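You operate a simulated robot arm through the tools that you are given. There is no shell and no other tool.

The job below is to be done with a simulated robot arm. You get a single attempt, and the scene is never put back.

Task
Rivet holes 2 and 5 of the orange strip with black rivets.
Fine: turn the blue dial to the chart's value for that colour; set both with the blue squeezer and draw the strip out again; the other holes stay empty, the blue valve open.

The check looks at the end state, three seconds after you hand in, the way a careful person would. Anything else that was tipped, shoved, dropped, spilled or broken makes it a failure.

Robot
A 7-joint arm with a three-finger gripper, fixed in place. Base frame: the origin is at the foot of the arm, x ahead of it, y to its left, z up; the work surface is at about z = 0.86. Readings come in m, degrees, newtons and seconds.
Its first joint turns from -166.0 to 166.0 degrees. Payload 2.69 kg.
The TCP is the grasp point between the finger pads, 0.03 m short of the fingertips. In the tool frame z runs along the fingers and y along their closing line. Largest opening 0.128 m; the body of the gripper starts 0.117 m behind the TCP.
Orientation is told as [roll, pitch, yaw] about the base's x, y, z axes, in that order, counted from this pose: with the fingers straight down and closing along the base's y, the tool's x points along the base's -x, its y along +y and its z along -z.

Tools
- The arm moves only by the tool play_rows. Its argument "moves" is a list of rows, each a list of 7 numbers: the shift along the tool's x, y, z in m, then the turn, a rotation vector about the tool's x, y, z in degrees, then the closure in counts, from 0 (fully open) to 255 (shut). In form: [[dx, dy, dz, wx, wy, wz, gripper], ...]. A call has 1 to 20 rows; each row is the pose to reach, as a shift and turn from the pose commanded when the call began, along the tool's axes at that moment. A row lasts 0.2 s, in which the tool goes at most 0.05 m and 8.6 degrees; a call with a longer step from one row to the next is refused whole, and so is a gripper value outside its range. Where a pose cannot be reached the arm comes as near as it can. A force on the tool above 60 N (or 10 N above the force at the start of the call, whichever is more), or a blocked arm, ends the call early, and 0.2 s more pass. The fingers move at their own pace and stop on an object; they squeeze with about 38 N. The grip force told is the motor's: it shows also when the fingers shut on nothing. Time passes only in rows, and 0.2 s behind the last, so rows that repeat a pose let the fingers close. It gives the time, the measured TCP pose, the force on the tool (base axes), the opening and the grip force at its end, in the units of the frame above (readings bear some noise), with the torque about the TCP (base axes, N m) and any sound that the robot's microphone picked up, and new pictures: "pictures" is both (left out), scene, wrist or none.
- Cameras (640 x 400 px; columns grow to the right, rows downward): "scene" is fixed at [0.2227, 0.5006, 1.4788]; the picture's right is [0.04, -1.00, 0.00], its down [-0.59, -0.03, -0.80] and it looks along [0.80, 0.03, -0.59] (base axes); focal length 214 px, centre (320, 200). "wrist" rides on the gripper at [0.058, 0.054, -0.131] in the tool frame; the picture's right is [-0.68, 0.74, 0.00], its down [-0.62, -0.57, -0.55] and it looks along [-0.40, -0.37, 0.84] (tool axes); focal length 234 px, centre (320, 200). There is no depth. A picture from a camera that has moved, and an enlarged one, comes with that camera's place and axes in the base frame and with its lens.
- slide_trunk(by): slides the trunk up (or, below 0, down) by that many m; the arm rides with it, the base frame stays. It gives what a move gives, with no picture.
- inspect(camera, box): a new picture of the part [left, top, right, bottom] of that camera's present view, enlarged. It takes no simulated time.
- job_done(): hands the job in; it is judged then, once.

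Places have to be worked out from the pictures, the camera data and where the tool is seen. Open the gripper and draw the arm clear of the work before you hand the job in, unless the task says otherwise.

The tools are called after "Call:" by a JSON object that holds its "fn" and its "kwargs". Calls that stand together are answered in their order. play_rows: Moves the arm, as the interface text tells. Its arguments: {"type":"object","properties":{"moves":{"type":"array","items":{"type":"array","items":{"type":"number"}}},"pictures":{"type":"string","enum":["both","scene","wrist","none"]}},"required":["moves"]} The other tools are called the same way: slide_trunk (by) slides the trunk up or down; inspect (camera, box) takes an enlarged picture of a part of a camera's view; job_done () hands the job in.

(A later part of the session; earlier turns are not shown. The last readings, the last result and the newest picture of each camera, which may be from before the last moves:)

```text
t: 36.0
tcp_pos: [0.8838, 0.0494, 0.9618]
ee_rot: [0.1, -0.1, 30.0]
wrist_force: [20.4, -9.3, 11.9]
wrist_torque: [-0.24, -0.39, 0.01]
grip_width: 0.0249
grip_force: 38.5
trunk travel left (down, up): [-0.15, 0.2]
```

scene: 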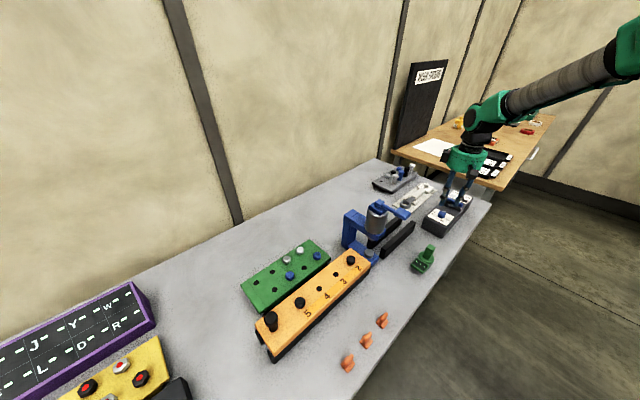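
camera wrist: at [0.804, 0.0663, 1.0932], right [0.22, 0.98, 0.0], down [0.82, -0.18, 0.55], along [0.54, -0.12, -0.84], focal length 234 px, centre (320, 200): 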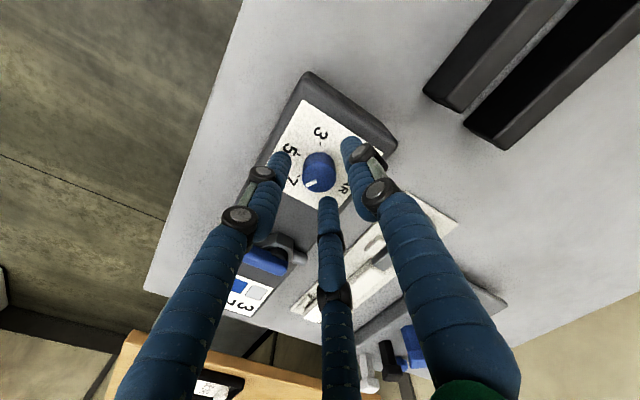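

Force dropped but a residue stays; the arm settles at (0.8838, 0.0494). I open, re-centre the command there, and close again so that I turn without side load.

Call:
{"fn": "play_rows", "kwargs": {"moves": [[0, 0, 0, 0, 0, 0, 180], [-0.0002, -0.0021, -0.001, 0, 0, 0, 180], [-0.0002, -0.0021, -0.001, 0, 0, 0, 180], [-0.0002, -0.0021, -0.001, 0, 0, 0, 255], [-0.0002, -0.0021, -0.001, 0, 0, 0, 255], [-0.0002, -0.0021, -0.001, 0, 0, 0, 255]], "pictures": "none"}}

Call:
{"fn": "inspect", "kwargs": {"camera": "wrist", "box": [260, 100, 380, 220]}}

```text
t: 37.4
tcp_pos: [0.884, 0.0494, 0.9619]
ee_rot: [0.0, 0.0, 30.0]
wrist_force: [-1.2, 6.9, -3.2]
wrist_torque: [0.41, -0.01, -0.01]
grip_width: 0.025
grip_force: 45.4
trunk travel left (down, up): [-0.15, 0.2]
```

```text
3.33 times, centred on (320, 160) of wrist
camera zoom: at [0.8063, 0.0651, 1.0925], right [0.22, 0.98, 0.0], down [0.82, -0.18, 0.55], along [0.53, -0.12, -0.84], focal length 781 px, centre (320, 333)
```

zoom: 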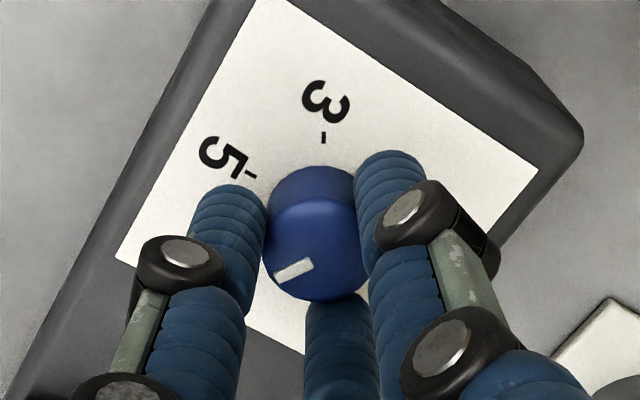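

Side force is now low. I turn the dial clockwise (tool z +30°) as a first half and look.

Call:
{"fn": "play_rows", "kwargs": {"moves": [[0, 0, 0, 0, 0, 7.5, 255], [0, 0, 0, 0, 0, 15, 255], [0, 0, 0, 0, 0, 22.5, 255], [0, 0, 0, 0, 0, 30, 255], [0, 0, 0, 0, 0, 30, 255]], "pictures": "none"}}

Call:
{"fn": "inspect", "kwargs": {"camera": "wrist", "box": [260, 100, 380, 220]}}

Call:
{"fn": "inspect", "kwargs": {"camera": "scene", "box": [425, 190, 475, 230]}}

```text
t: 38.6
tcp_pos: [0.883, 0.0497, 0.9623]
ee_rot: [0.0, 0.1, -0.2]
wrist_force: [-1.7, 10.0, -9.1]
wrist_torque: [0.33, 0.0, 0.01]
grip_width: 0.025
grip_force: 44.7
trunk travel left (down, up): [-0.15, 0.2]
```

```text
3.33 times, centred on (320, 160) of wrist
camera zoom: at [0.8255, 0.1016, 1.0925], right [0.68, 0.74, 0.0], down [0.62, -0.57, 0.55], along [0.4, -0.37, -0.84], focal length 781 px, centre (320, 333)
```

zoom: 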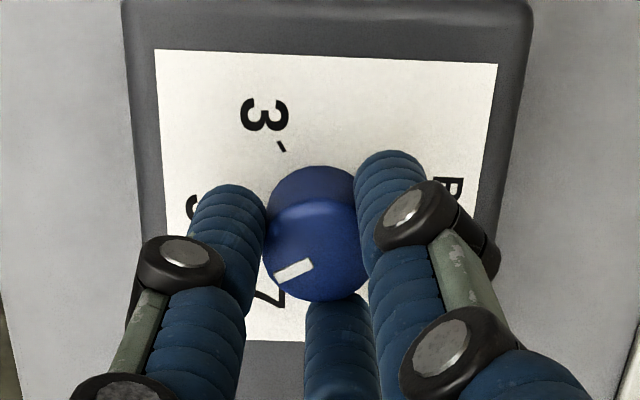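

```text
10.00 times, centred on (450, 210) of scene
camera zoom: at [0.2227, 0.5006, 1.4788], right [0.04, -1.0, 0.0], down [-0.59, -0.03, -0.8], along [0.8, 0.03, -0.59], focal length 2145 px, centre (-980, 100)
```

zoom: 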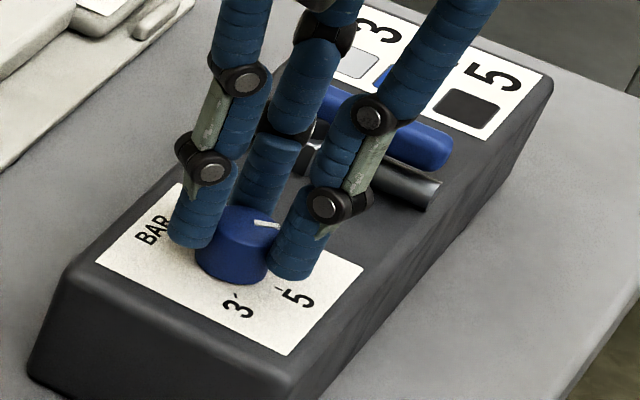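

The dial follows the hand exactly. The fingers stay well clear of the valve, so I turn the remaining 30°.

Call:
{"fn": "play_rows", "kwargs": {"moves": [[0, 0, 0, 0, 0, 7.5, 255], [0, 0, 0, 0, 0, 15, 255], [0, 0, 0, 0, 0, 22.5, 255], [0, 0, 0, 0, 0, 30, 255], [0, 0, 0, 0, 0, 30, 255]], "pictures": "none"}}

Call:
{"fn": "inspect", "kwargs": {"camera": "wrist", "box": [260, 100, 380, 220]}}

Call:
{"fn": "inspect", "kwargs": {"camera": "scene", "box": [425, 190, 475, 230]}}

```text
t: 39.8
tcp_pos: [0.8842, 0.0502, 0.9619]
ee_rot: [0.0, 0.1, -30.1]
wrist_force: [-4.0, 13.2, -12.5]
wrist_torque: [0.45, 0.08, -0.02]
grip_width: 0.0249
grip_force: 44.6
trunk travel left (down, up): [-0.15, 0.2]
```

```text
3.33 times, centred on (320, 160) of wrist
camera zoom: at [0.8602, 0.1236, 1.0924], right [0.95, 0.3, 0.0], down [0.25, -0.8, 0.55], along [0.16, -0.52, -0.84], focal length 781 px, centre (320, 333)
```

zoom: 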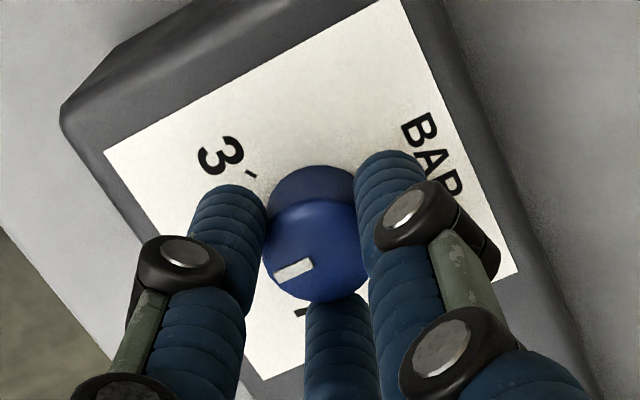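

```text
10.00 times, centred on (450, 210) of scene
camera zoom: at [0.2227, 0.5006, 1.4788], right [0.04, -1.0, 0.0], down [-0.59, -0.03, -0.8], along [0.8, 0.03, -0.59], focal length 2145 px, centre (-980, 100)
```

zoom: 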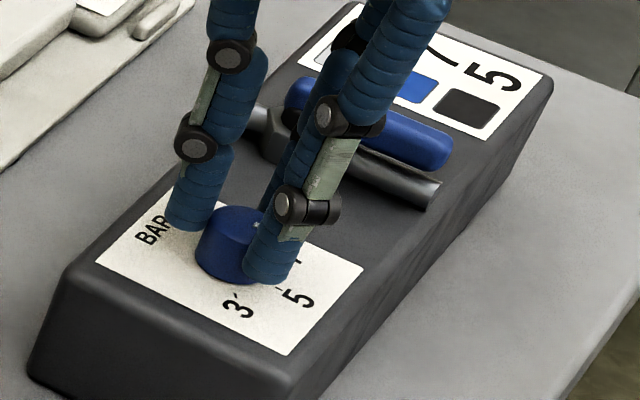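

I release the dial and rise 8 cm to read the mark.

Call:
{"fn": "play_rows", "kwargs": {"moves": [[0, 0, 0, 0, 0, 0, 174], [0, 0, 0, 0, 0, 0, 168], [0, 0, -0.03, 0, 0, 0, 168], [0, 0, -0.08, 0, 0, 0, 168], [0, 0, -0.08, 0, 0, 0, 100], [0, 0, -0.08, 0, 0, 0, 100]], "pictures": "wrist"}}

Call:
{"fn": "inspect", "kwargs": {"camera": "wrist", "box": [280, 90, 360, 170]}}

Call:
{"fn": "inspect", "kwargs": {"camera": "scene", "box": [430, 195, 465, 225]}}

```text
t: 41.2
tcp_pos: [0.8847, 0.0492, 1.0416]
ee_rot: [-0.1, 0.0, -30.0]
wrist_force: [0.0, 0.8, 0.4]
wrist_torque: [-0.03, 0.05, -0.03]
grip_width: 0.0778
grip_force: 0.0
trunk travel left (down, up): [-0.15, 0.2]
camera wrist: at [0.8602, 0.1226, 1.1714], right [0.95, 0.3, 0.0], down [0.25, -0.8, 0.55], along [0.16, -0.52, -0.84], focal length 234 px, centre (320, 200)
```

wrist: 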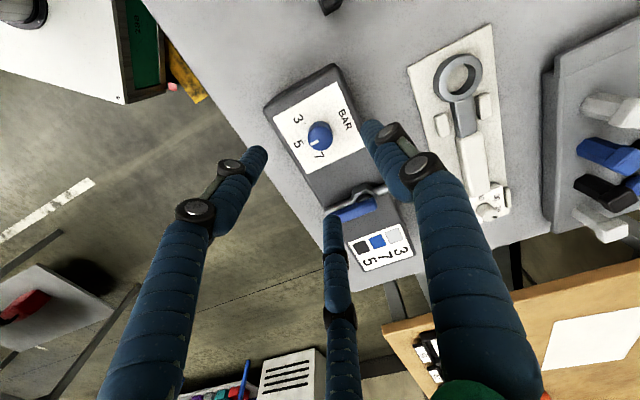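

```text
5.00 times, centred on (320, 130) of wrist
camera zoom: at [0.8602, 0.1226, 1.1714], right [0.95, 0.3, 0.0], down [0.25, -0.8, 0.55], along [0.16, -0.52, -0.84], focal length 1171 px, centre (320, 550)
```

zoom: 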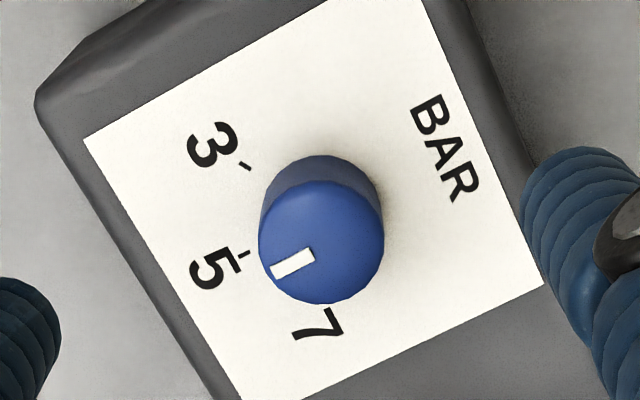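

```text
13.33 times, centred on (448, 210) of scene
camera zoom: at [0.2227, 0.5006, 1.4788], right [0.04, -1.0, 0.0], down [-0.59, -0.03, -0.8], along [0.8, 0.03, -0.59], focal length 2860 px, centre (-1380, 67)
```

zoom: 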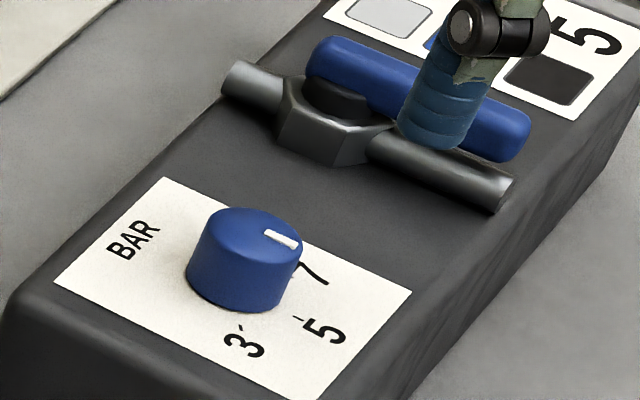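

The mark now points at 5. I zoom in more to confirm the angle precisely.

Call:
{"fn": "inspect", "kwargs": {"camera": "wrist", "box": [300, 110, 340, 150]}}

Call:
{"fn": "inspect", "kwargs": {"camera": "scene", "box": [436, 205, 460, 225]}}

```text
10.00 times, centred on (320, 130) of wrist
camera zoom: at [0.8602, 0.1226, 1.1714], right [0.95, 0.3, 0.0], down [0.25, -0.8, 0.55], along [0.16, -0.52, -0.84], focal length 2342 px, centre (320, 900)
```

zoom: 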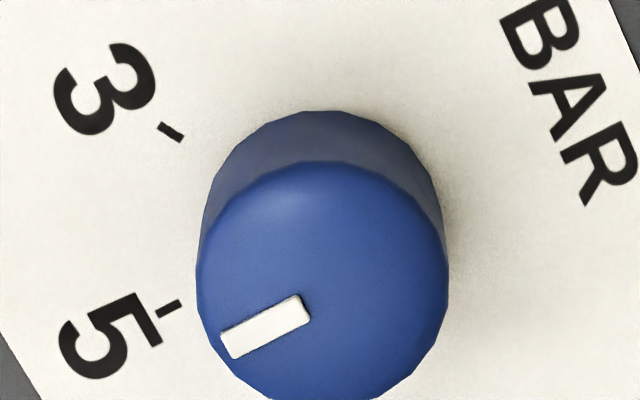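

```text
16.00 times, centred on (448, 215) of scene
camera zoom: at [0.2227, 0.5006, 1.4788], right [0.04, -1.0, 0.0], down [-0.59, -0.03, -0.8], along [0.8, 0.03, -0.59], focal length 3432 px, centre (-1728, -40)
```

zoom: 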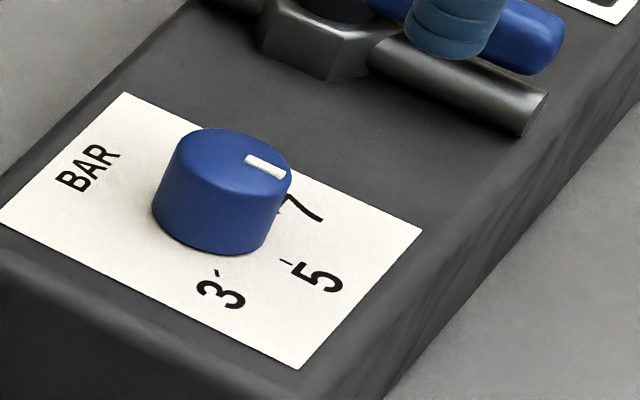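

The mark is parallel to the 5 tick (about -135° in the base frame, as the plate's 45° edges demand), so the dial is at 5 and the valve is untouched. Now I rise well above the squeezer and go back over the strip, turning the wrist back to 0.

Call:
{"fn": "play_rows", "kwargs": {"moves": [[0, 0, -0.045, 0, 0, 0, 100], [0, 0, -0.09, 0, 0, 0, 100], [0, 0, -0.135, 0, 0, 0, 100], [0, 0, -0.18, 0, 0, 0, 60], [0, 0, -0.21, 0, 0, 0, 0], [0.0409, 0.019, -0.21, 0, 0, -7.5, 0], [0.0817, 0.038, -0.21, 0, 0, -15, 0], [0.1226, 0.057, -0.21, 0, 0, -22.5, 0], [0.1635, 0.076, -0.21, 0, 0, -30, 0], [0.2043, 0.095, -0.21, 0, 0, -30, 0], [0.2452, 0.1141, -0.21, 0, 0, -30, 0], [0.2861, 0.1331, -0.21, 0, 0, -30, 0], [0.3269, 0.1521, -0.21, 0, 0, -30, 0], [0.3678, 0.1711, -0.21, 0, 0, -30, 0], [0.4087, 0.1901, -0.21, 0, 0, -30, 0], [0.4495, 0.2091, -0.21, 0, 0, -30, 0], [0.4495, 0.2091, -0.17, 0, 0, -30, 0], [0.4495, 0.2091, -0.12, 0, 0, -30, 0], [0.4495, 0.2091, -0.08, 0, 0, -30, 0], [0.4495, 0.2091, -0.08, 0, 0, -30, 0]], "pictures": "both"}}

Call:
{"fn": "inspect", "kwargs": {"camera": "wrist", "box": [260, 120, 400, 260]}}

Call:
{"fn": "inspect", "kwargs": {"camera": "scene", "box": [335, 195, 405, 275]}}

```text
t: 45.4
tcp_pos: [0.5991, 0.4555, 1.1228]
ee_rot: [0.0, 0.0, 0.0]
wrist_force: [0.3, -0.2, 0.1]
wrist_torque: [-0.05, 0.03, -0.02]
grip_width: 0.1281
grip_force: 0.0
trunk travel left (down, up): [-0.15, 0.2]
camera wrist: at [0.5407, 0.5074, 1.2533], right [0.68, 0.74, 0.0], down [0.62, -0.57, 0.55], along [0.4, -0.37, -0.84], focal length 234 px, centre (320, 200)
```

scene: 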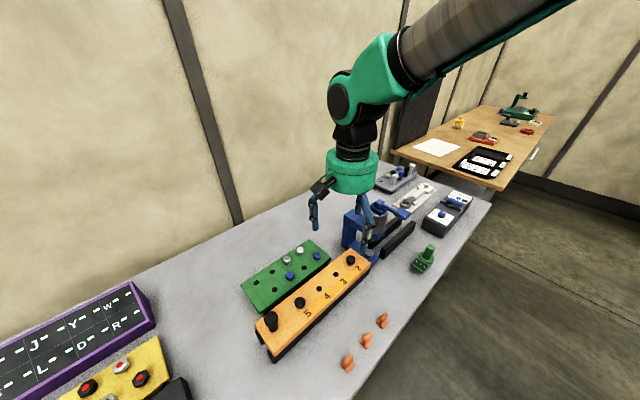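
wrist: 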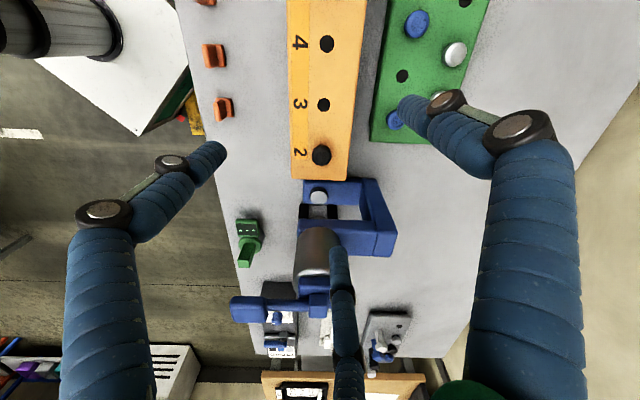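

```text
2.86 times, centred on (330, 190) of wrist
camera zoom: at [0.5407, 0.5074, 1.2533], right [0.68, 0.74, 0.0], down [0.62, -0.57, 0.55], along [0.4, -0.37, -0.84], focal length 669 px, centre (291, 229)
```

zoom: 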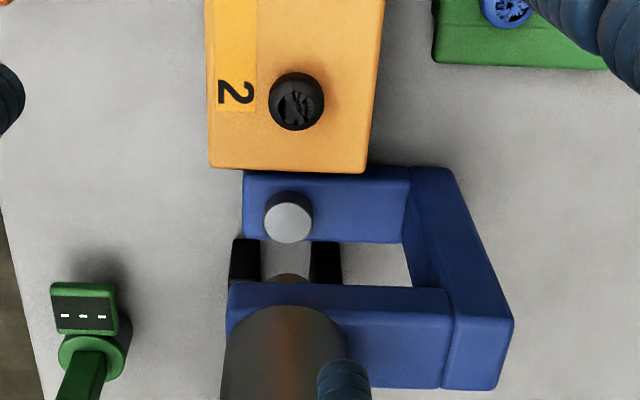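

```text
5.00 times, centred on (370, 235) of scene
camera zoom: at [0.2227, 0.5006, 1.4788], right [0.04, -1.0, 0.0], down [-0.59, -0.03, -0.8], along [0.8, 0.03, -0.59], focal length 1072 px, centre (70, 25)
```

zoom: 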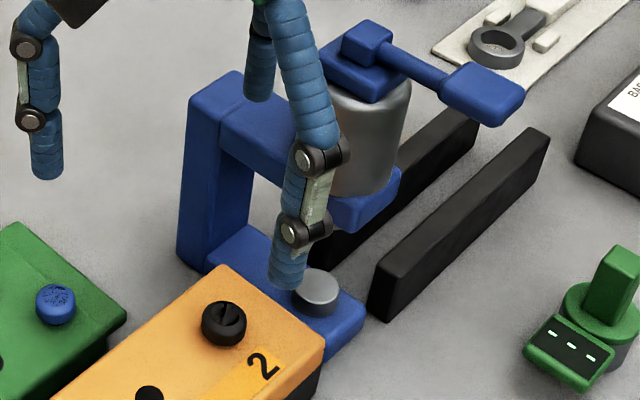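

Measured: rivet 2 sits about 0.090 m along the strip direction from the anvil axis, near (0.697, 0.360). I now move over the knob with the hand yawed 45° so that no finger points at the squeezer.

Call:
{"fn": "play_rows", "kwargs": {"moves": [[0.027, 0.0273, 0.0, 0, 0, -7.5, 60], [0.0537, 0.0545, 0.0, 0, 0, -15, 120], [0.0805, 0.0818, 0.0, 0, 0, -22.5, 150], [0.1073, 0.109, 0.0, 0, 0, -30, 150], [0.1342, 0.1363, 0.01, 0, 0, -37.5, 150], [0.161, 0.1635, 0.02, 0, 0, -45, 150], [0.161, 0.1635, 0.033, 0, 0, -45, 150], [0.161, 0.1635, 0.033, 0, 0, -45, 150]], "pictures": "both"}}

Call:
{"fn": "inspect", "kwargs": {"camera": "wrist", "box": [250, 80, 390, 220]}}

Call:
{"fn": "inspect", "kwargs": {"camera": "scene", "box": [230, 260, 330, 370]}}

```text
t: 47.2
tcp_pos: [0.4391, 0.6187, 1.0894]
ee_rot: [-0.1, 0.0, 45.0]
wrist_force: [0.7, 0.1, -0.3]
wrist_torque: [0.02, -0.01, 0.01]
grip_width: 0.0526
grip_force: 0.0
trunk travel left (down, up): [-0.15, 0.2]
camera wrist: at [0.359, 0.6133, 1.2194], right [-0.04, 1.0, 0.0], down [0.84, 0.04, 0.55], along [0.55, 0.02, -0.84], focal length 234 px, centre (320, 200)
```

scene: 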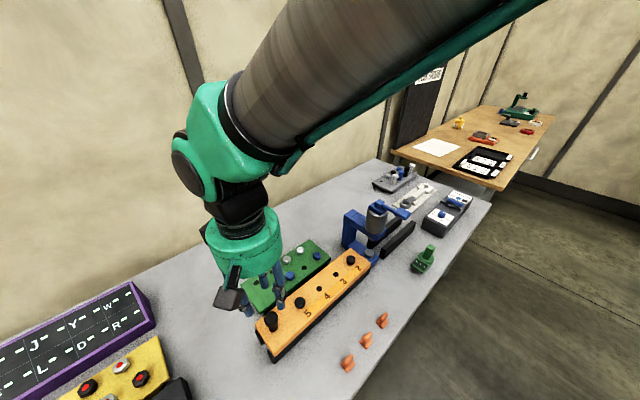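
wrist: 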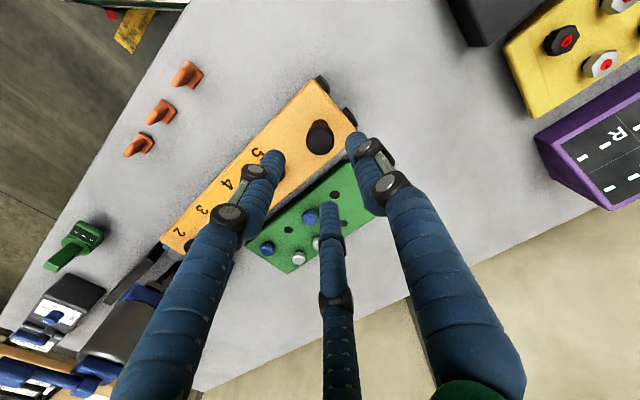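

```text
2.86 times, centred on (320, 150) of wrist
camera zoom: at [0.359, 0.6133, 1.2194], right [-0.04, 1.0, 0.0], down [0.84, 0.04, 0.55], along [0.55, 0.02, -0.84], focal length 669 px, centre (320, 343)
```

zoom: 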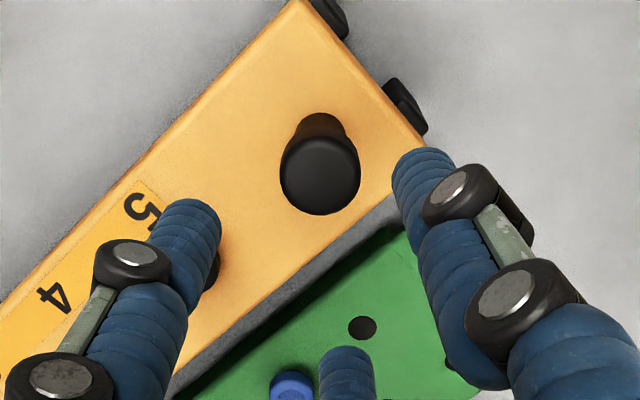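

```text
3.64 times, centred on (280, 315) of scene
camera zoom: at [0.2227, 0.5006, 1.4788], right [0.04, -1.0, 0.0], down [-0.59, -0.03, -0.8], along [0.8, 0.03, -0.59], focal length 780 px, centre (466, -218)
```

zoom: 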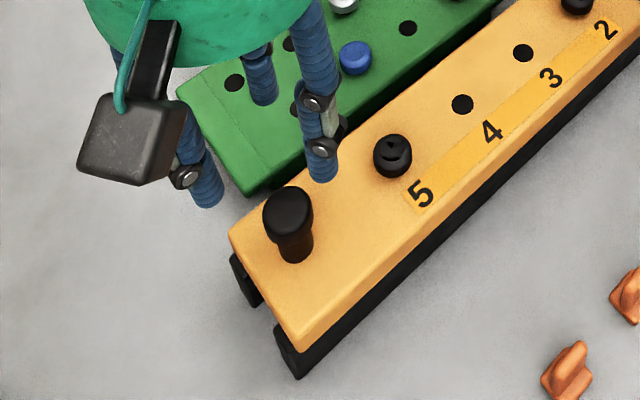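

The knob is nearly centred under the hand (I estimate it at (0.4414, 0.619)). I tilt the hand back by 12° away from the squeezer and lower partway, then check.

Call:
{"fn": "play_rows", "kwargs": {"moves": [[-0.001, -0.0007, 0.0, 6, 0, 0, 150], [-0.0019, -0.0014, 0.0, 12, 0, 0, 150], [-0.0019, -0.0014, 0.04, 12, 0, 0, 150], [-0.0019, -0.0014, 0.07, 12, 0, 0, 150], [-0.0019, -0.0014, 0.07, 12, 0, 0, 150]], "pictures": "wrist"}}

Call:
{"fn": "inspect", "kwargs": {"camera": "wrist", "box": [250, 80, 390, 220]}}

Call:
{"fn": "inspect", "kwargs": {"camera": "scene", "box": [230, 260, 330, 370]}}

```text
t: 48.4
tcp_pos: [0.4419, 0.6176, 1.0195]
ee_rot: [-12.1, 0.0, 45.0]
wrist_force: [0.2, -0.3, -1.2]
wrist_torque: [-0.03, 0.05, -0.02]
grip_width: 0.0531
grip_force: 0.0
trunk travel left (down, up): [-0.15, 0.2]
camera wrist: at [0.343, 0.6319, 1.1354], right [-0.03, 0.99, -0.15], down [0.75, 0.13, 0.65], along [0.67, -0.09, -0.74], focal length 234 px, centre (320, 200)
```

wrist: 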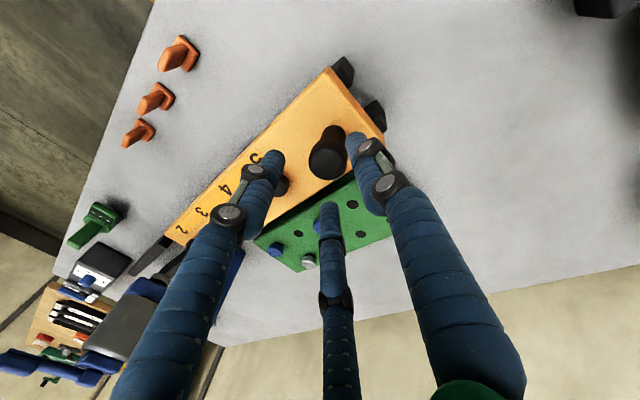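

```text
2.86 times, centred on (320, 150) of wrist
camera zoom: at [0.343, 0.6319, 1.1354], right [-0.03, 0.99, -0.15], down [0.75, 0.13, 0.65], along [0.67, -0.09, -0.74], focal length 669 px, centre (320, 343)
```

zoom: 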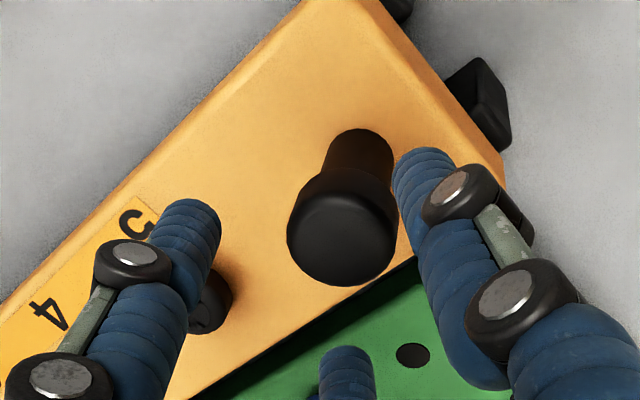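

```text
3.64 times, centred on (280, 315) of scene
camera zoom: at [0.2227, 0.5006, 1.4788], right [0.04, -1.0, 0.0], down [-0.59, -0.03, -0.8], along [0.8, 0.03, -0.59], focal length 780 px, centre (466, -218)
```

zoom: 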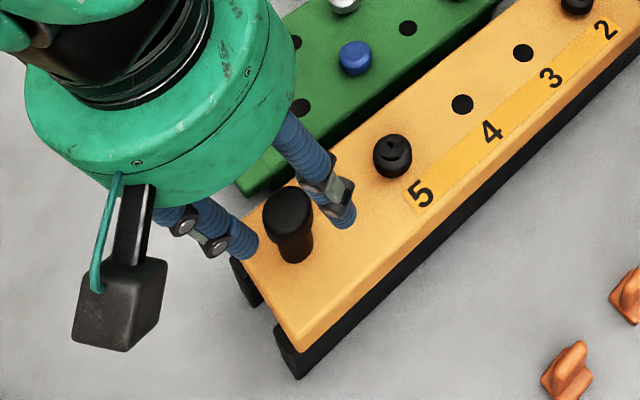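

Using the finger positions in the picture, the knob top is at z ≈ 0.989 and its axis about 2 mm behind the hand's centre. I move onto it (TCP about (0.4413, 0.619, 0.986)) and check before closing.

Call:
{"fn": "play_rows", "kwargs": {"moves": [[-0.0003, 0.004, 0.016, 0, 0, 0, 150], [-0.0006, 0.0084, 0.0325, 0, 0, 0, 150], [-0.0006, 0.0084, 0.0325, 0, 0, 0, 150]], "pictures": "none"}}

Call:
{"fn": "inspect", "kwargs": {"camera": "wrist", "box": [250, 80, 390, 220]}}

Call:
{"fn": "inspect", "kwargs": {"camera": "scene", "box": [240, 290, 310, 360]}}

```text
t: 49.2
tcp_pos: [0.4408, 0.6211, 0.9873]
ee_rot: [-12.0, -0.1, 45.1]
wrist_force: [-0.1, 0.3, -0.3]
wrist_torque: [-0.06, 0.02, 0.03]
grip_width: 0.0528
grip_force: 0.1
trunk travel left (down, up): [-0.15, 0.2]
```

```text
2.86 times, centred on (320, 150) of wrist
camera zoom: at [0.3424, 0.634, 1.1024], right [-0.03, 0.99, -0.15], down [0.75, 0.12, 0.65], along [0.67, -0.09, -0.74], focal length 669 px, centre (320, 343)
```

zoom: 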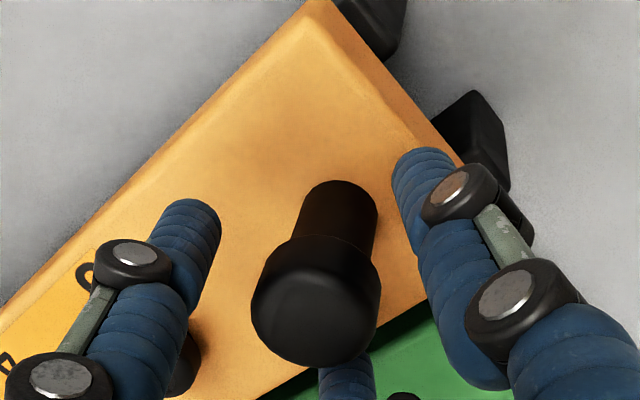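

```text
5.71 times, centred on (275, 325) of scene
camera zoom: at [0.2227, 0.5006, 1.4788], right [0.04, -1.0, 0.0], down [-0.59, -0.03, -0.8], along [0.8, 0.03, -0.59], focal length 1226 px, centre (577, -514)
```

zoom: 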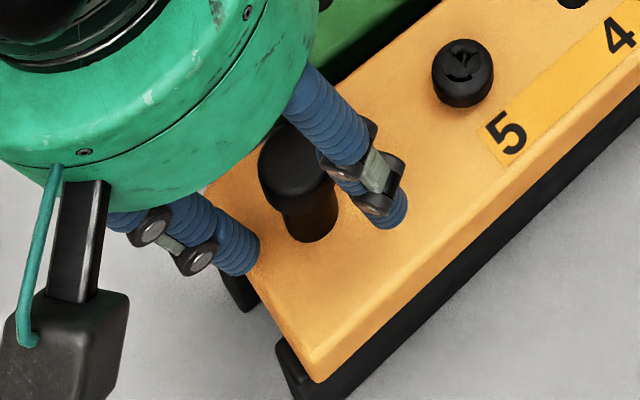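

The knob is between the three fingers, well centred. I close on it.

Call:
{"fn": "play_rows", "kwargs": {"moves": [[0, 0, 0, 0, 0, 0, 180], [0, 0, 0, 0, 0, 0, 255], [0, 0, 0, 0, 0, 0, 255], [0, 0, 0, 0, 0, 0, 255]], "pictures": "none"}}

Call:
{"fn": "inspect", "kwargs": {"camera": "wrist", "box": [250, 80, 390, 220]}}

Call:
{"fn": "inspect", "kwargs": {"camera": "scene", "box": [250, 240, 400, 365]}}

```text
t: 50.2
tcp_pos: [0.4405, 0.62, 0.9861]
ee_rot: [-12.1, 0.1, 45.0]
wrist_force: [0.1, 1.0, -1.9]
wrist_torque: [0.61, 0.48, 0.02]
grip_width: 0.0285
grip_force: 45.1
trunk travel left (down, up): [-0.15, 0.2]
```

```text
2.86 times, centred on (320, 150) of wrist
camera zoom: at [0.3423, 0.6337, 1.1025], right [-0.03, 0.99, -0.15], down [0.75, 0.12, 0.65], along [0.67, -0.09, -0.74], focal length 669 px, centre (320, 343)
```

zoom: 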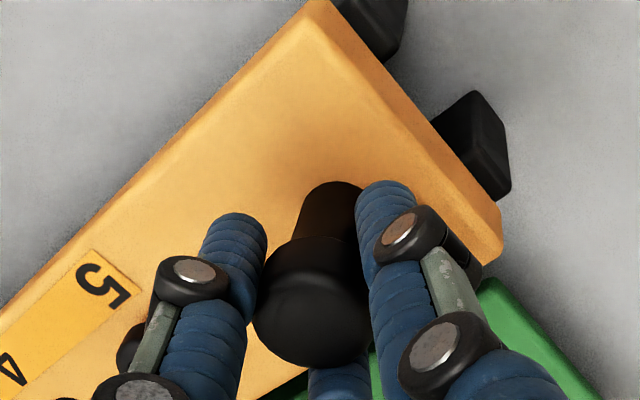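

```text
3.20 times, centred on (325, 302) of scene
camera zoom: at [0.2227, 0.5006, 1.4788], right [0.04, -1.0, 0.0], down [-0.59, -0.03, -0.8], along [0.8, 0.03, -0.59], focal length 686 px, centre (304, -128)
```

zoom: 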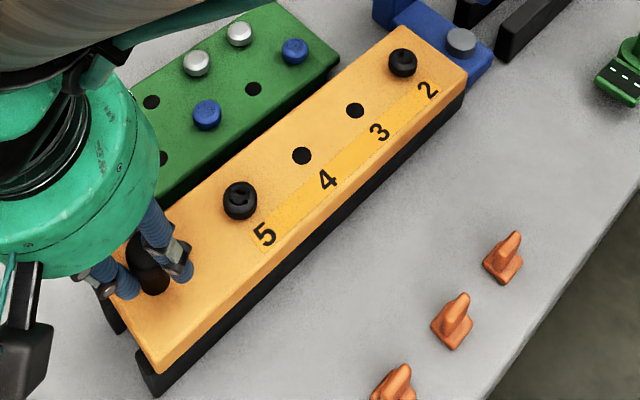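

The grip on the knob is firm (28.5 mm) with almost no side force. I push the strip 3 cm along the rails toward the squeezer and check force and motion.

Call:
{"fn": "play_rows", "kwargs": {"moves": [[0, -0.0098, 0.0021, 0, 0, 0, 255], [0, -0.0196, 0.0042, 0, 0, 0, 255], [0, -0.0293, 0.0062, 0, 0, 0, 255], [0, -0.0293, 0.0062, 0, 0, 0, 255]], "pictures": "none"}}

Call:
{"fn": "inspect", "kwargs": {"camera": "scene", "box": [250, 200, 410, 365]}}

```text
t: 51.2
tcp_pos: [0.4612, 0.5989, 0.9869]
ee_rot: [-12.0, 0.0, 45.0]
wrist_force: [4.5, 3.4, -4.3]
wrist_torque: [0.52, 0.49, -0.05]
grip_width: 0.0286
grip_force: 44.9
trunk travel left (down, up): [-0.15, 0.2]
```

```text
2.42 times, centred on (330, 282) of scene
camera zoom: at [0.2227, 0.5006, 1.4788], right [0.04, -1.0, 0.0], down [-0.59, -0.03, -0.8], along [0.8, 0.03, -0.59], focal length 520 px, centre (296, 0)
```

zoom: 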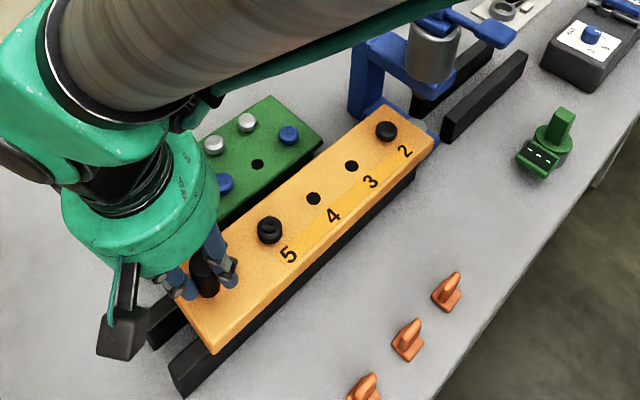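

The strip slides smoothly on its rails. I push on by another 5 cm (8 cm in total) and look at rivet 2 against the ram.

Call:
{"fn": "play_rows", "kwargs": {"moves": [[0, -0.0098, 0.0021, 0, 0, 0, 255], [0, -0.0196, 0.0042, 0, 0, 0, 255], [0, -0.0293, 0.0062, 0, 0, 0, 255], [0, -0.0391, 0.0083, 0, 0, 0, 255], [0, -0.0489, 0.0104, 0, 0, 0, 255], [0, -0.0489, 0.0104, 0, 0, 0, 255]], "pictures": "none"}}

Call:
{"fn": "inspect", "kwargs": {"camera": "scene", "box": [335, 215, 385, 265]}}

Call:
{"fn": "inspect", "kwargs": {"camera": "scene", "box": [250, 200, 410, 365]}}

```text
t: 52.6
tcp_pos: [0.4965, 0.5647, 0.9861]
ee_rot: [-12.0, 0.0, 45.0]
wrist_force: [0.3, -1.1, 0.0]
wrist_torque: [0.56, 0.35, 0.08]
grip_width: 0.0285
grip_force: 44.6
trunk travel left (down, up): [-0.15, 0.2]
```

```text
8.00 times, centred on (360, 240) of scene
camera zoom: at [0.2227, 0.5006, 1.4788], right [0.04, -1.0, 0.0], down [-0.59, -0.03, -0.8], along [0.8, 0.03, -0.59], focal length 1716 px, centre (0, -120)
```

zoom: 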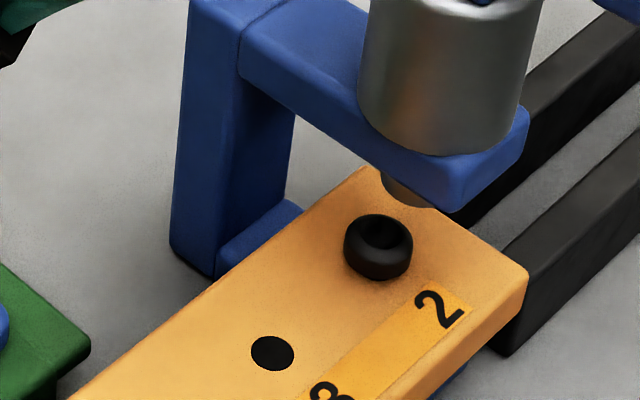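

```text
2.42 times, centred on (330, 282) of scene
camera zoom: at [0.2227, 0.5006, 1.4788], right [0.04, -1.0, 0.0], down [-0.59, -0.03, -0.8], along [0.8, 0.03, -0.59], focal length 520 px, centre (296, 0)
```

zoom: 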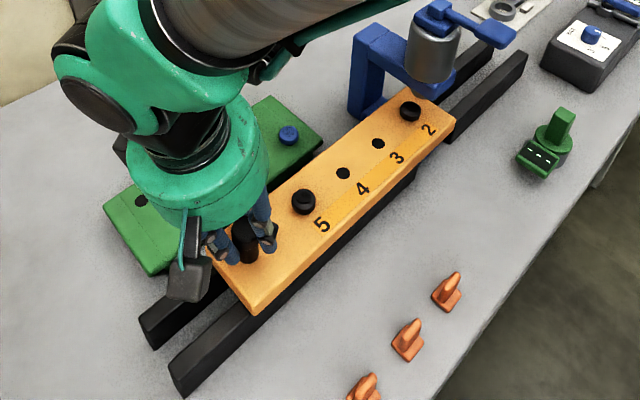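

Rivet 2 is still short of the ram axis, seen from the scene camera. I zoom in on the ram tip and rivet to measure the remaining distance.

Call:
{"fn": "inspect", "kwargs": {"camera": "scene", "box": [370, 220, 395, 245]}}

Call:
{"fn": "inspect", "kwargs": {"camera": "scene", "box": [355, 195, 405, 250]}}

Call:
{"fn": "inspect", "kwargs": {"camera": "wrist", "box": [0, 200, 250, 400]}}

```text
16.00 times, centred on (382, 232) of scene
camera zoom: at [0.2227, 0.5006, 1.4788], right [0.04, -1.0, 0.0], down [-0.59, -0.03, -0.8], along [0.8, 0.03, -0.59], focal length 3432 px, centre (-680, -320)
```

zoom: 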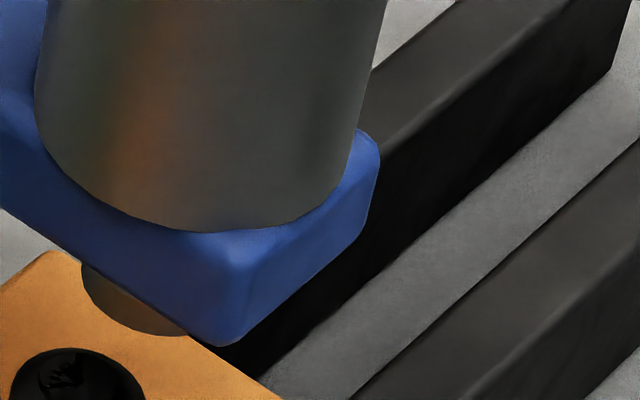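

```text
7.27 times, centred on (380, 222) of scene
camera zoom: at [0.2227, 0.5006, 1.4788], right [0.04, -1.0, 0.0], down [-0.59, -0.03, -0.8], along [0.8, 0.03, -0.59], focal length 1560 px, centre (-116, 36)
```

zoom: 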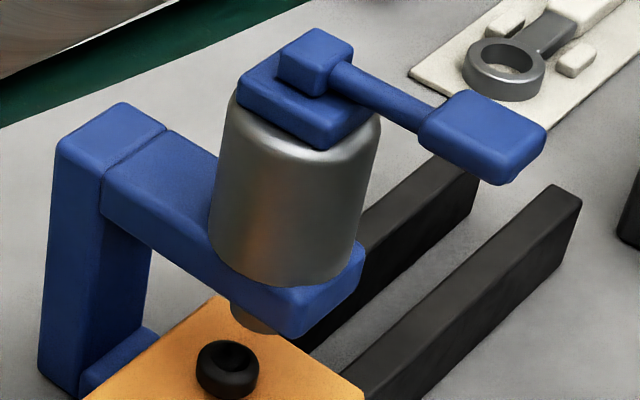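

```text
2.00 times, centred on (125, 300) of wrist
camera zoom: at [0.3988, 0.5772, 1.1025], right [-0.03, 0.99, -0.15], down [0.75, 0.13, 0.65], along [0.67, -0.09, -0.74], focal length 468 px, centre (710, 0)
```

zoom: 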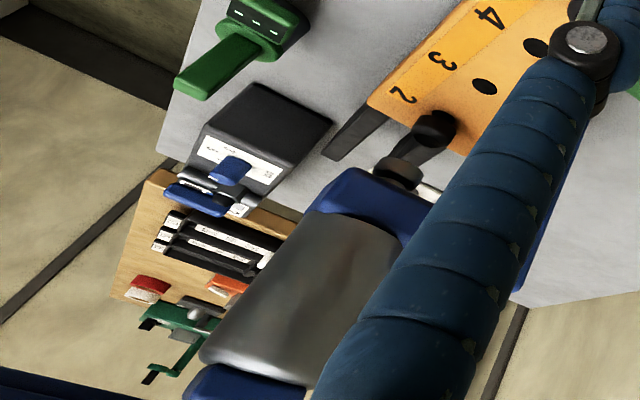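

I also zoom the wrist view on the ram tip and rivet, which are both visible there.

Call:
{"fn": "inspect", "kwargs": {"camera": "wrist", "box": [140, 235, 220, 315]}}

Call:
{"fn": "inspect", "kwargs": {"camera": "scene", "box": [368, 228, 388, 248]}}

```text
5.00 times, centred on (180, 275) of wrist
camera zoom: at [0.3988, 0.5772, 1.1025], right [-0.03, 0.99, -0.15], down [0.75, 0.13, 0.65], along [0.67, -0.09, -0.74], focal length 1171 px, centre (1020, -175)
```

zoom: 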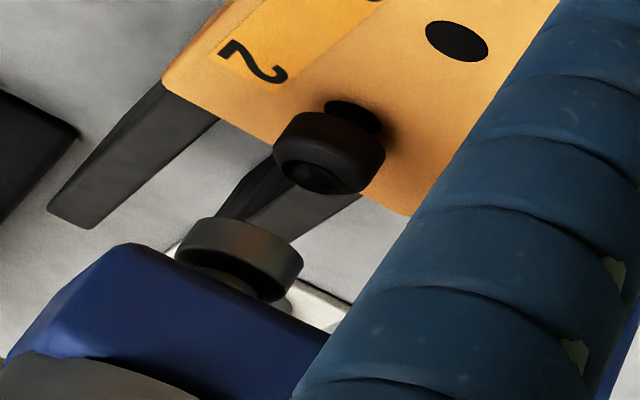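

```text
16.00 times, centred on (378, 238) of scene
camera zoom: at [0.2227, 0.5006, 1.4788], right [0.04, -1.0, 0.0], down [-0.59, -0.03, -0.8], along [0.8, 0.03, -0.59], focal length 3432 px, centre (-608, -408)
```

zoom: 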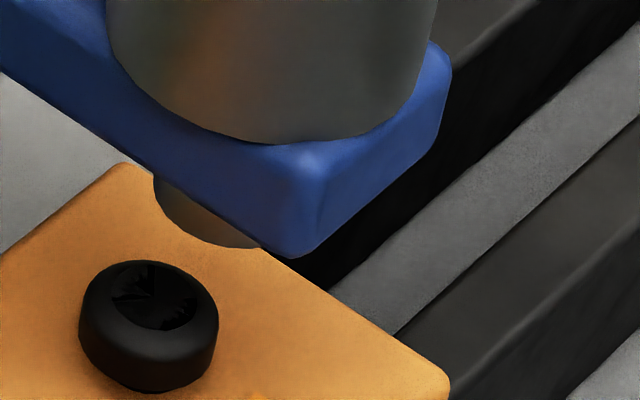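

The wrist view hints that rivet 2 may stand a little high. I zoom in on both rivets from the scene camera to compare them.

Call:
{"fn": "inspect", "kwargs": {"camera": "scene", "box": [365, 235, 385, 255]}}

Call:
{"fn": "inspect", "kwargs": {"camera": "scene", "box": [320, 272, 345, 297]}}

Call:
{"fn": "inspect", "kwargs": {"camera": "wrist", "box": [160, 245, 210, 285]}}

Call:
{"fn": "inspect", "kwargs": {"camera": "wrist", "box": [220, 160, 340, 280]}}

```text
16.00 times, centred on (375, 245) of scene
camera zoom: at [0.2227, 0.5006, 1.4788], right [0.04, -1.0, 0.0], down [-0.59, -0.03, -0.8], along [0.8, 0.03, -0.59], focal length 3432 px, centre (-560, -520)
```

zoom: 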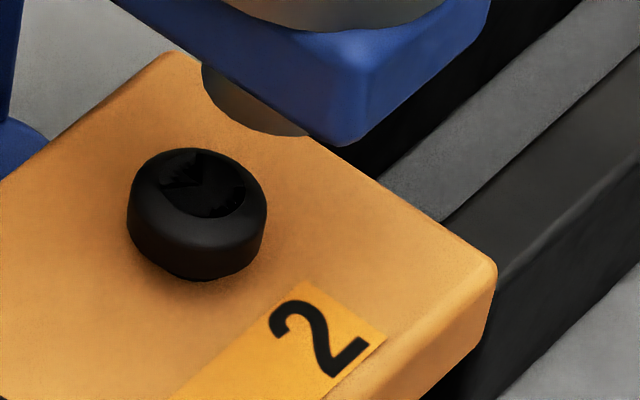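

```text
16.00 times, centred on (332, 284) of scene
camera zoom: at [0.2227, 0.5006, 1.4788], right [0.04, -1.0, 0.0], down [-0.59, -0.03, -0.8], along [0.8, 0.03, -0.59], focal length 3432 px, centre (120, -1152)
```

zoom: 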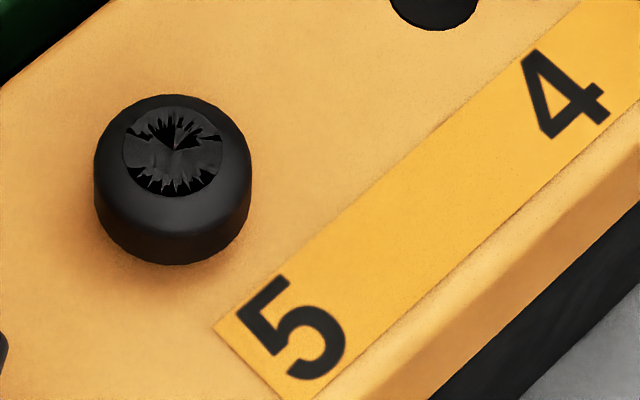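

```text
10.00 times, centred on (185, 265) of wrist
camera zoom: at [0.3988, 0.5772, 1.1025], right [-0.03, 0.99, -0.15], down [0.75, 0.13, 0.65], along [0.67, -0.09, -0.74], focal length 2342 px, centre (1670, -450)
```

zoom: 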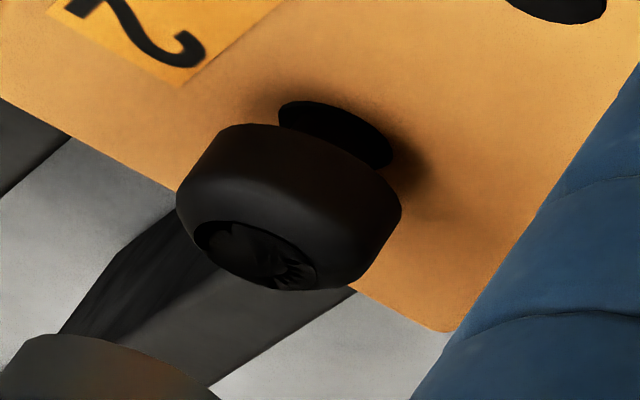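

```text
3.33 times, centred on (280, 220) of wrist
camera zoom: at [0.3988, 0.5772, 1.1025], right [-0.03, 0.99, -0.15], down [0.75, 0.13, 0.65], along [0.67, -0.09, -0.74], focal length 781 px, centre (453, 133)
```

zoom: 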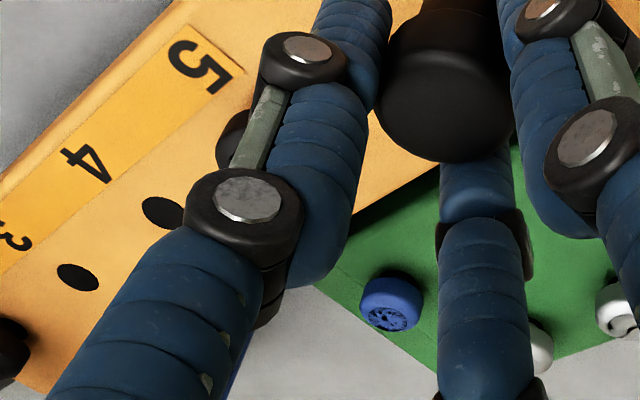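

Rivet 5 is seated; rivet 2's tail is just riding up onto the anvil. Ram, cylinder and anvil sight lines give a total travel of about 0.101–0.102 m, so about 21 mm remain, which I push now.

Call:
{"fn": "play_rows", "kwargs": {"moves": [[0, -0.007, 0.0015, 0, 0, 0, 255], [0, -0.014, 0.003, 0, 0, 0, 255], [0, -0.0208, 0.0044, 0, 0, 0, 255], [0, -0.0208, 0.0044, 0, 0, 0, 255]], "pictures": "none"}}

Call:
{"fn": "inspect", "kwargs": {"camera": "scene", "box": [365, 225, 385, 245]}}

Call:
{"fn": "inspect", "kwargs": {"camera": "wrist", "box": [140, 235, 220, 315]}}

Call:
{"fn": "inspect", "kwargs": {"camera": "scene", "box": [345, 190, 415, 260]}}

```text
t: 53.6
tcp_pos: [0.5115, 0.5489, 0.9865]
ee_rot: [-12.0, 0.0, 45.0]
wrist_force: [-6.3, 1.3, 3.3]
wrist_torque: [0.44, 0.9, 0.04]
grip_width: 0.0288
grip_force: 45.1
trunk travel left (down, up): [-0.15, 0.2]
```

```text
16.00 times, centred on (375, 235) of scene
camera zoom: at [0.2227, 0.5006, 1.4788], right [0.04, -1.0, 0.0], down [-0.59, -0.03, -0.8], along [0.8, 0.03, -0.59], focal length 3432 px, centre (-560, -360)
```

zoom: 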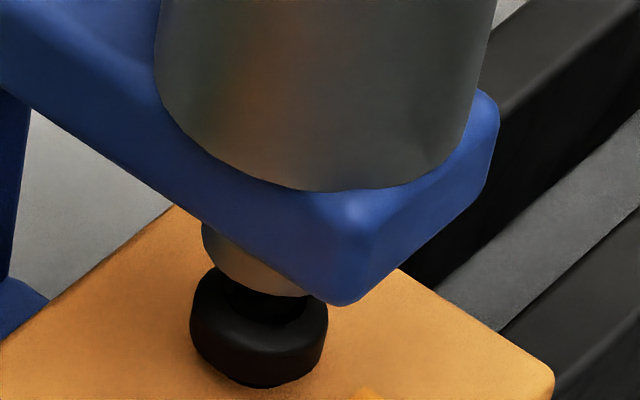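

```text
5.00 times, centred on (180, 275) of wrist
camera zoom: at [0.4134, 0.5626, 1.1025], right [-0.03, 0.99, -0.15], down [0.75, 0.13, 0.65], along [0.67, -0.09, -0.74], focal length 1171 px, centre (1020, -175)
```

zoom: 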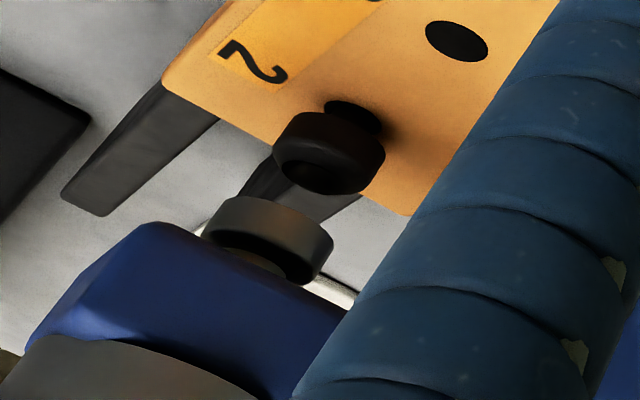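

```text
5.71 times, centred on (380, 225) of scene
camera zoom: at [0.2227, 0.5006, 1.4788], right [0.04, -1.0, 0.0], down [-0.59, -0.03, -0.8], along [0.8, 0.03, -0.59], focal length 1226 px, centre (-23, 57)
```

zoom: 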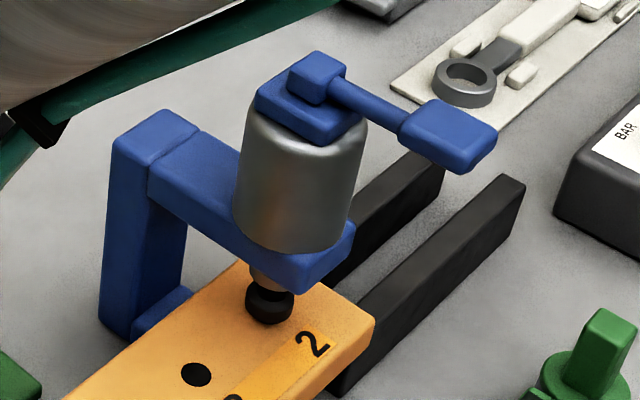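

Rivet 2 is now almost under the ram; I measure the cylinder edges once more to fix the ram axis to a millimetre.

Call:
{"fn": "inspect", "kwargs": {"camera": "scene", "box": [362, 203, 398, 233]}}

Call:
{"fn": "inspect", "kwargs": {"camera": "scene", "box": [366, 228, 386, 248]}}

```text
13.33 times, centred on (380, 218) of scene
camera zoom: at [0.2227, 0.5006, 1.4788], right [0.04, -1.0, 0.0], down [-0.59, -0.03, -0.8], along [0.8, 0.03, -0.59], focal length 2860 px, centre (-480, -40)
```

zoom: 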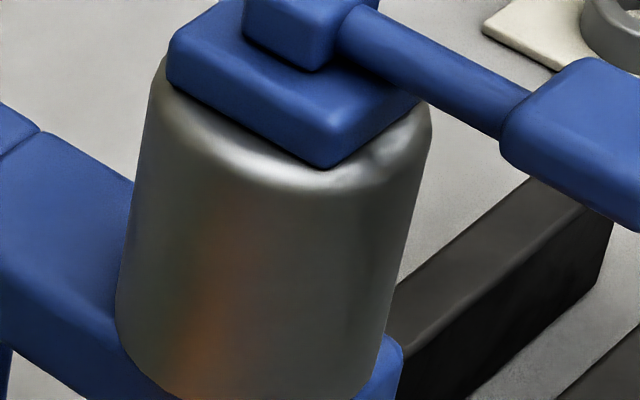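

```text
16.00 times, centred on (376, 238) of scene
camera zoom: at [0.2227, 0.5006, 1.4788], right [0.04, -1.0, 0.0], down [-0.59, -0.03, -0.8], along [0.8, 0.03, -0.59], focal length 3432 px, centre (-576, -408)
```

zoom: 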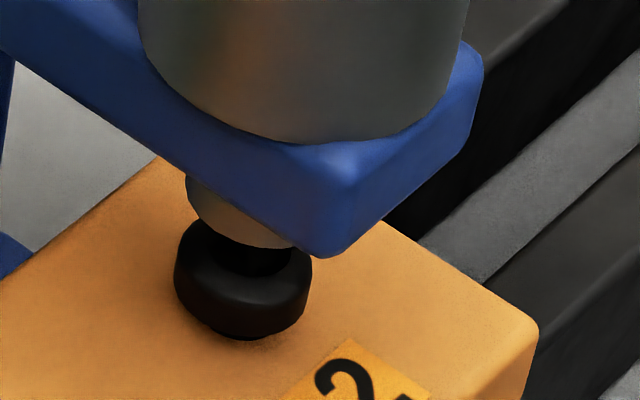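

Cylinder and anvil sight lines differ by about 2 mm, so I take the mean: push another 1.3 mm, then open the fingers and back off along the tool axis.

Call:
{"fn": "play_rows", "kwargs": {"moves": [[0, -0.0013, 0.0003, 0, 0, 0, 255], [0, -0.0013, 0.0003, 0, 0, 0, 255], [0, -0.0013, 0.0003, 0, 0, 0, 200], [0, -0.0013, 0.0003, 0, 0, 0, 150], [0, -0.0013, 0.0003, 0, 0, 0, 150], [0, -0.0013, -0.03, 0, 0, 0, 150], [0, -0.0013, -0.07, 0, 0, 0, 150], [0, -0.0013, -0.07, 0, 0, 0, 150]], "pictures": "both"}}

Call:
{"fn": "inspect", "kwargs": {"camera": "scene", "box": [366, 228, 386, 248]}}

Call:
{"fn": "inspect", "kwargs": {"camera": "scene", "box": [250, 200, 410, 365]}}

```text
t: 55.4
tcp_pos: [0.5025, 0.5597, 1.0559]
ee_rot: [-12.0, 0.0, 45.0]
wrist_force: [-0.1, -0.3, 1.2]
wrist_torque: [0.02, -0.03, 0.03]
grip_width: 0.053
grip_force: 0.1
trunk travel left (down, up): [-0.15, 0.2]
camera wrist: at [0.4037, 0.5718, 1.1719], right [-0.03, 0.99, -0.15], down [0.75, 0.12, 0.65], along [0.67, -0.09, -0.74], focal length 234 px, centre (320, 200)
```

scene: 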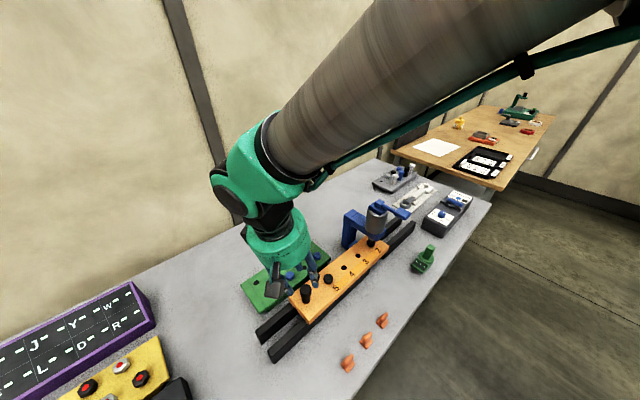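
wrist: 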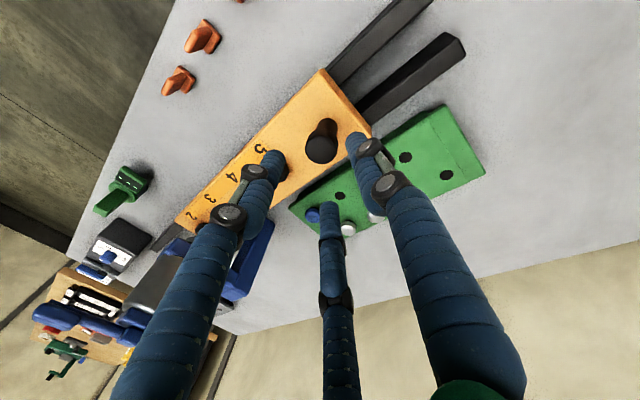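

```text
16.00 times, centred on (376, 238) of scene
camera zoom: at [0.2227, 0.5006, 1.4788], right [0.04, -1.0, 0.0], down [-0.59, -0.03, -0.8], along [0.8, 0.03, -0.59], focal length 3432 px, centre (-576, -408)
```

zoom: 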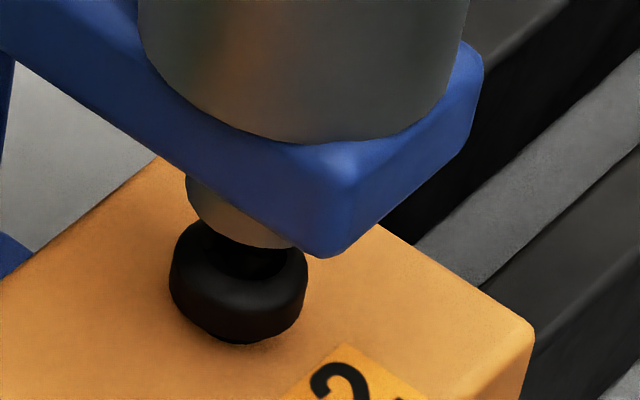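

```text
2.42 times, centred on (330, 282) of scene
camera zoom: at [0.2227, 0.5006, 1.4788], right [0.04, -1.0, 0.0], down [-0.59, -0.03, -0.8], along [0.8, 0.03, -0.59], focal length 520 px, centre (296, 0)
```

zoom: 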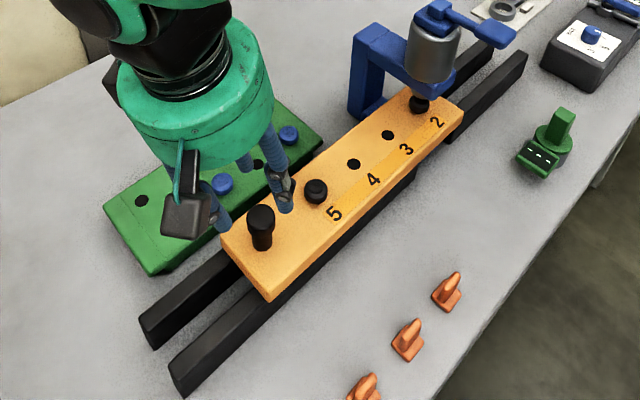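

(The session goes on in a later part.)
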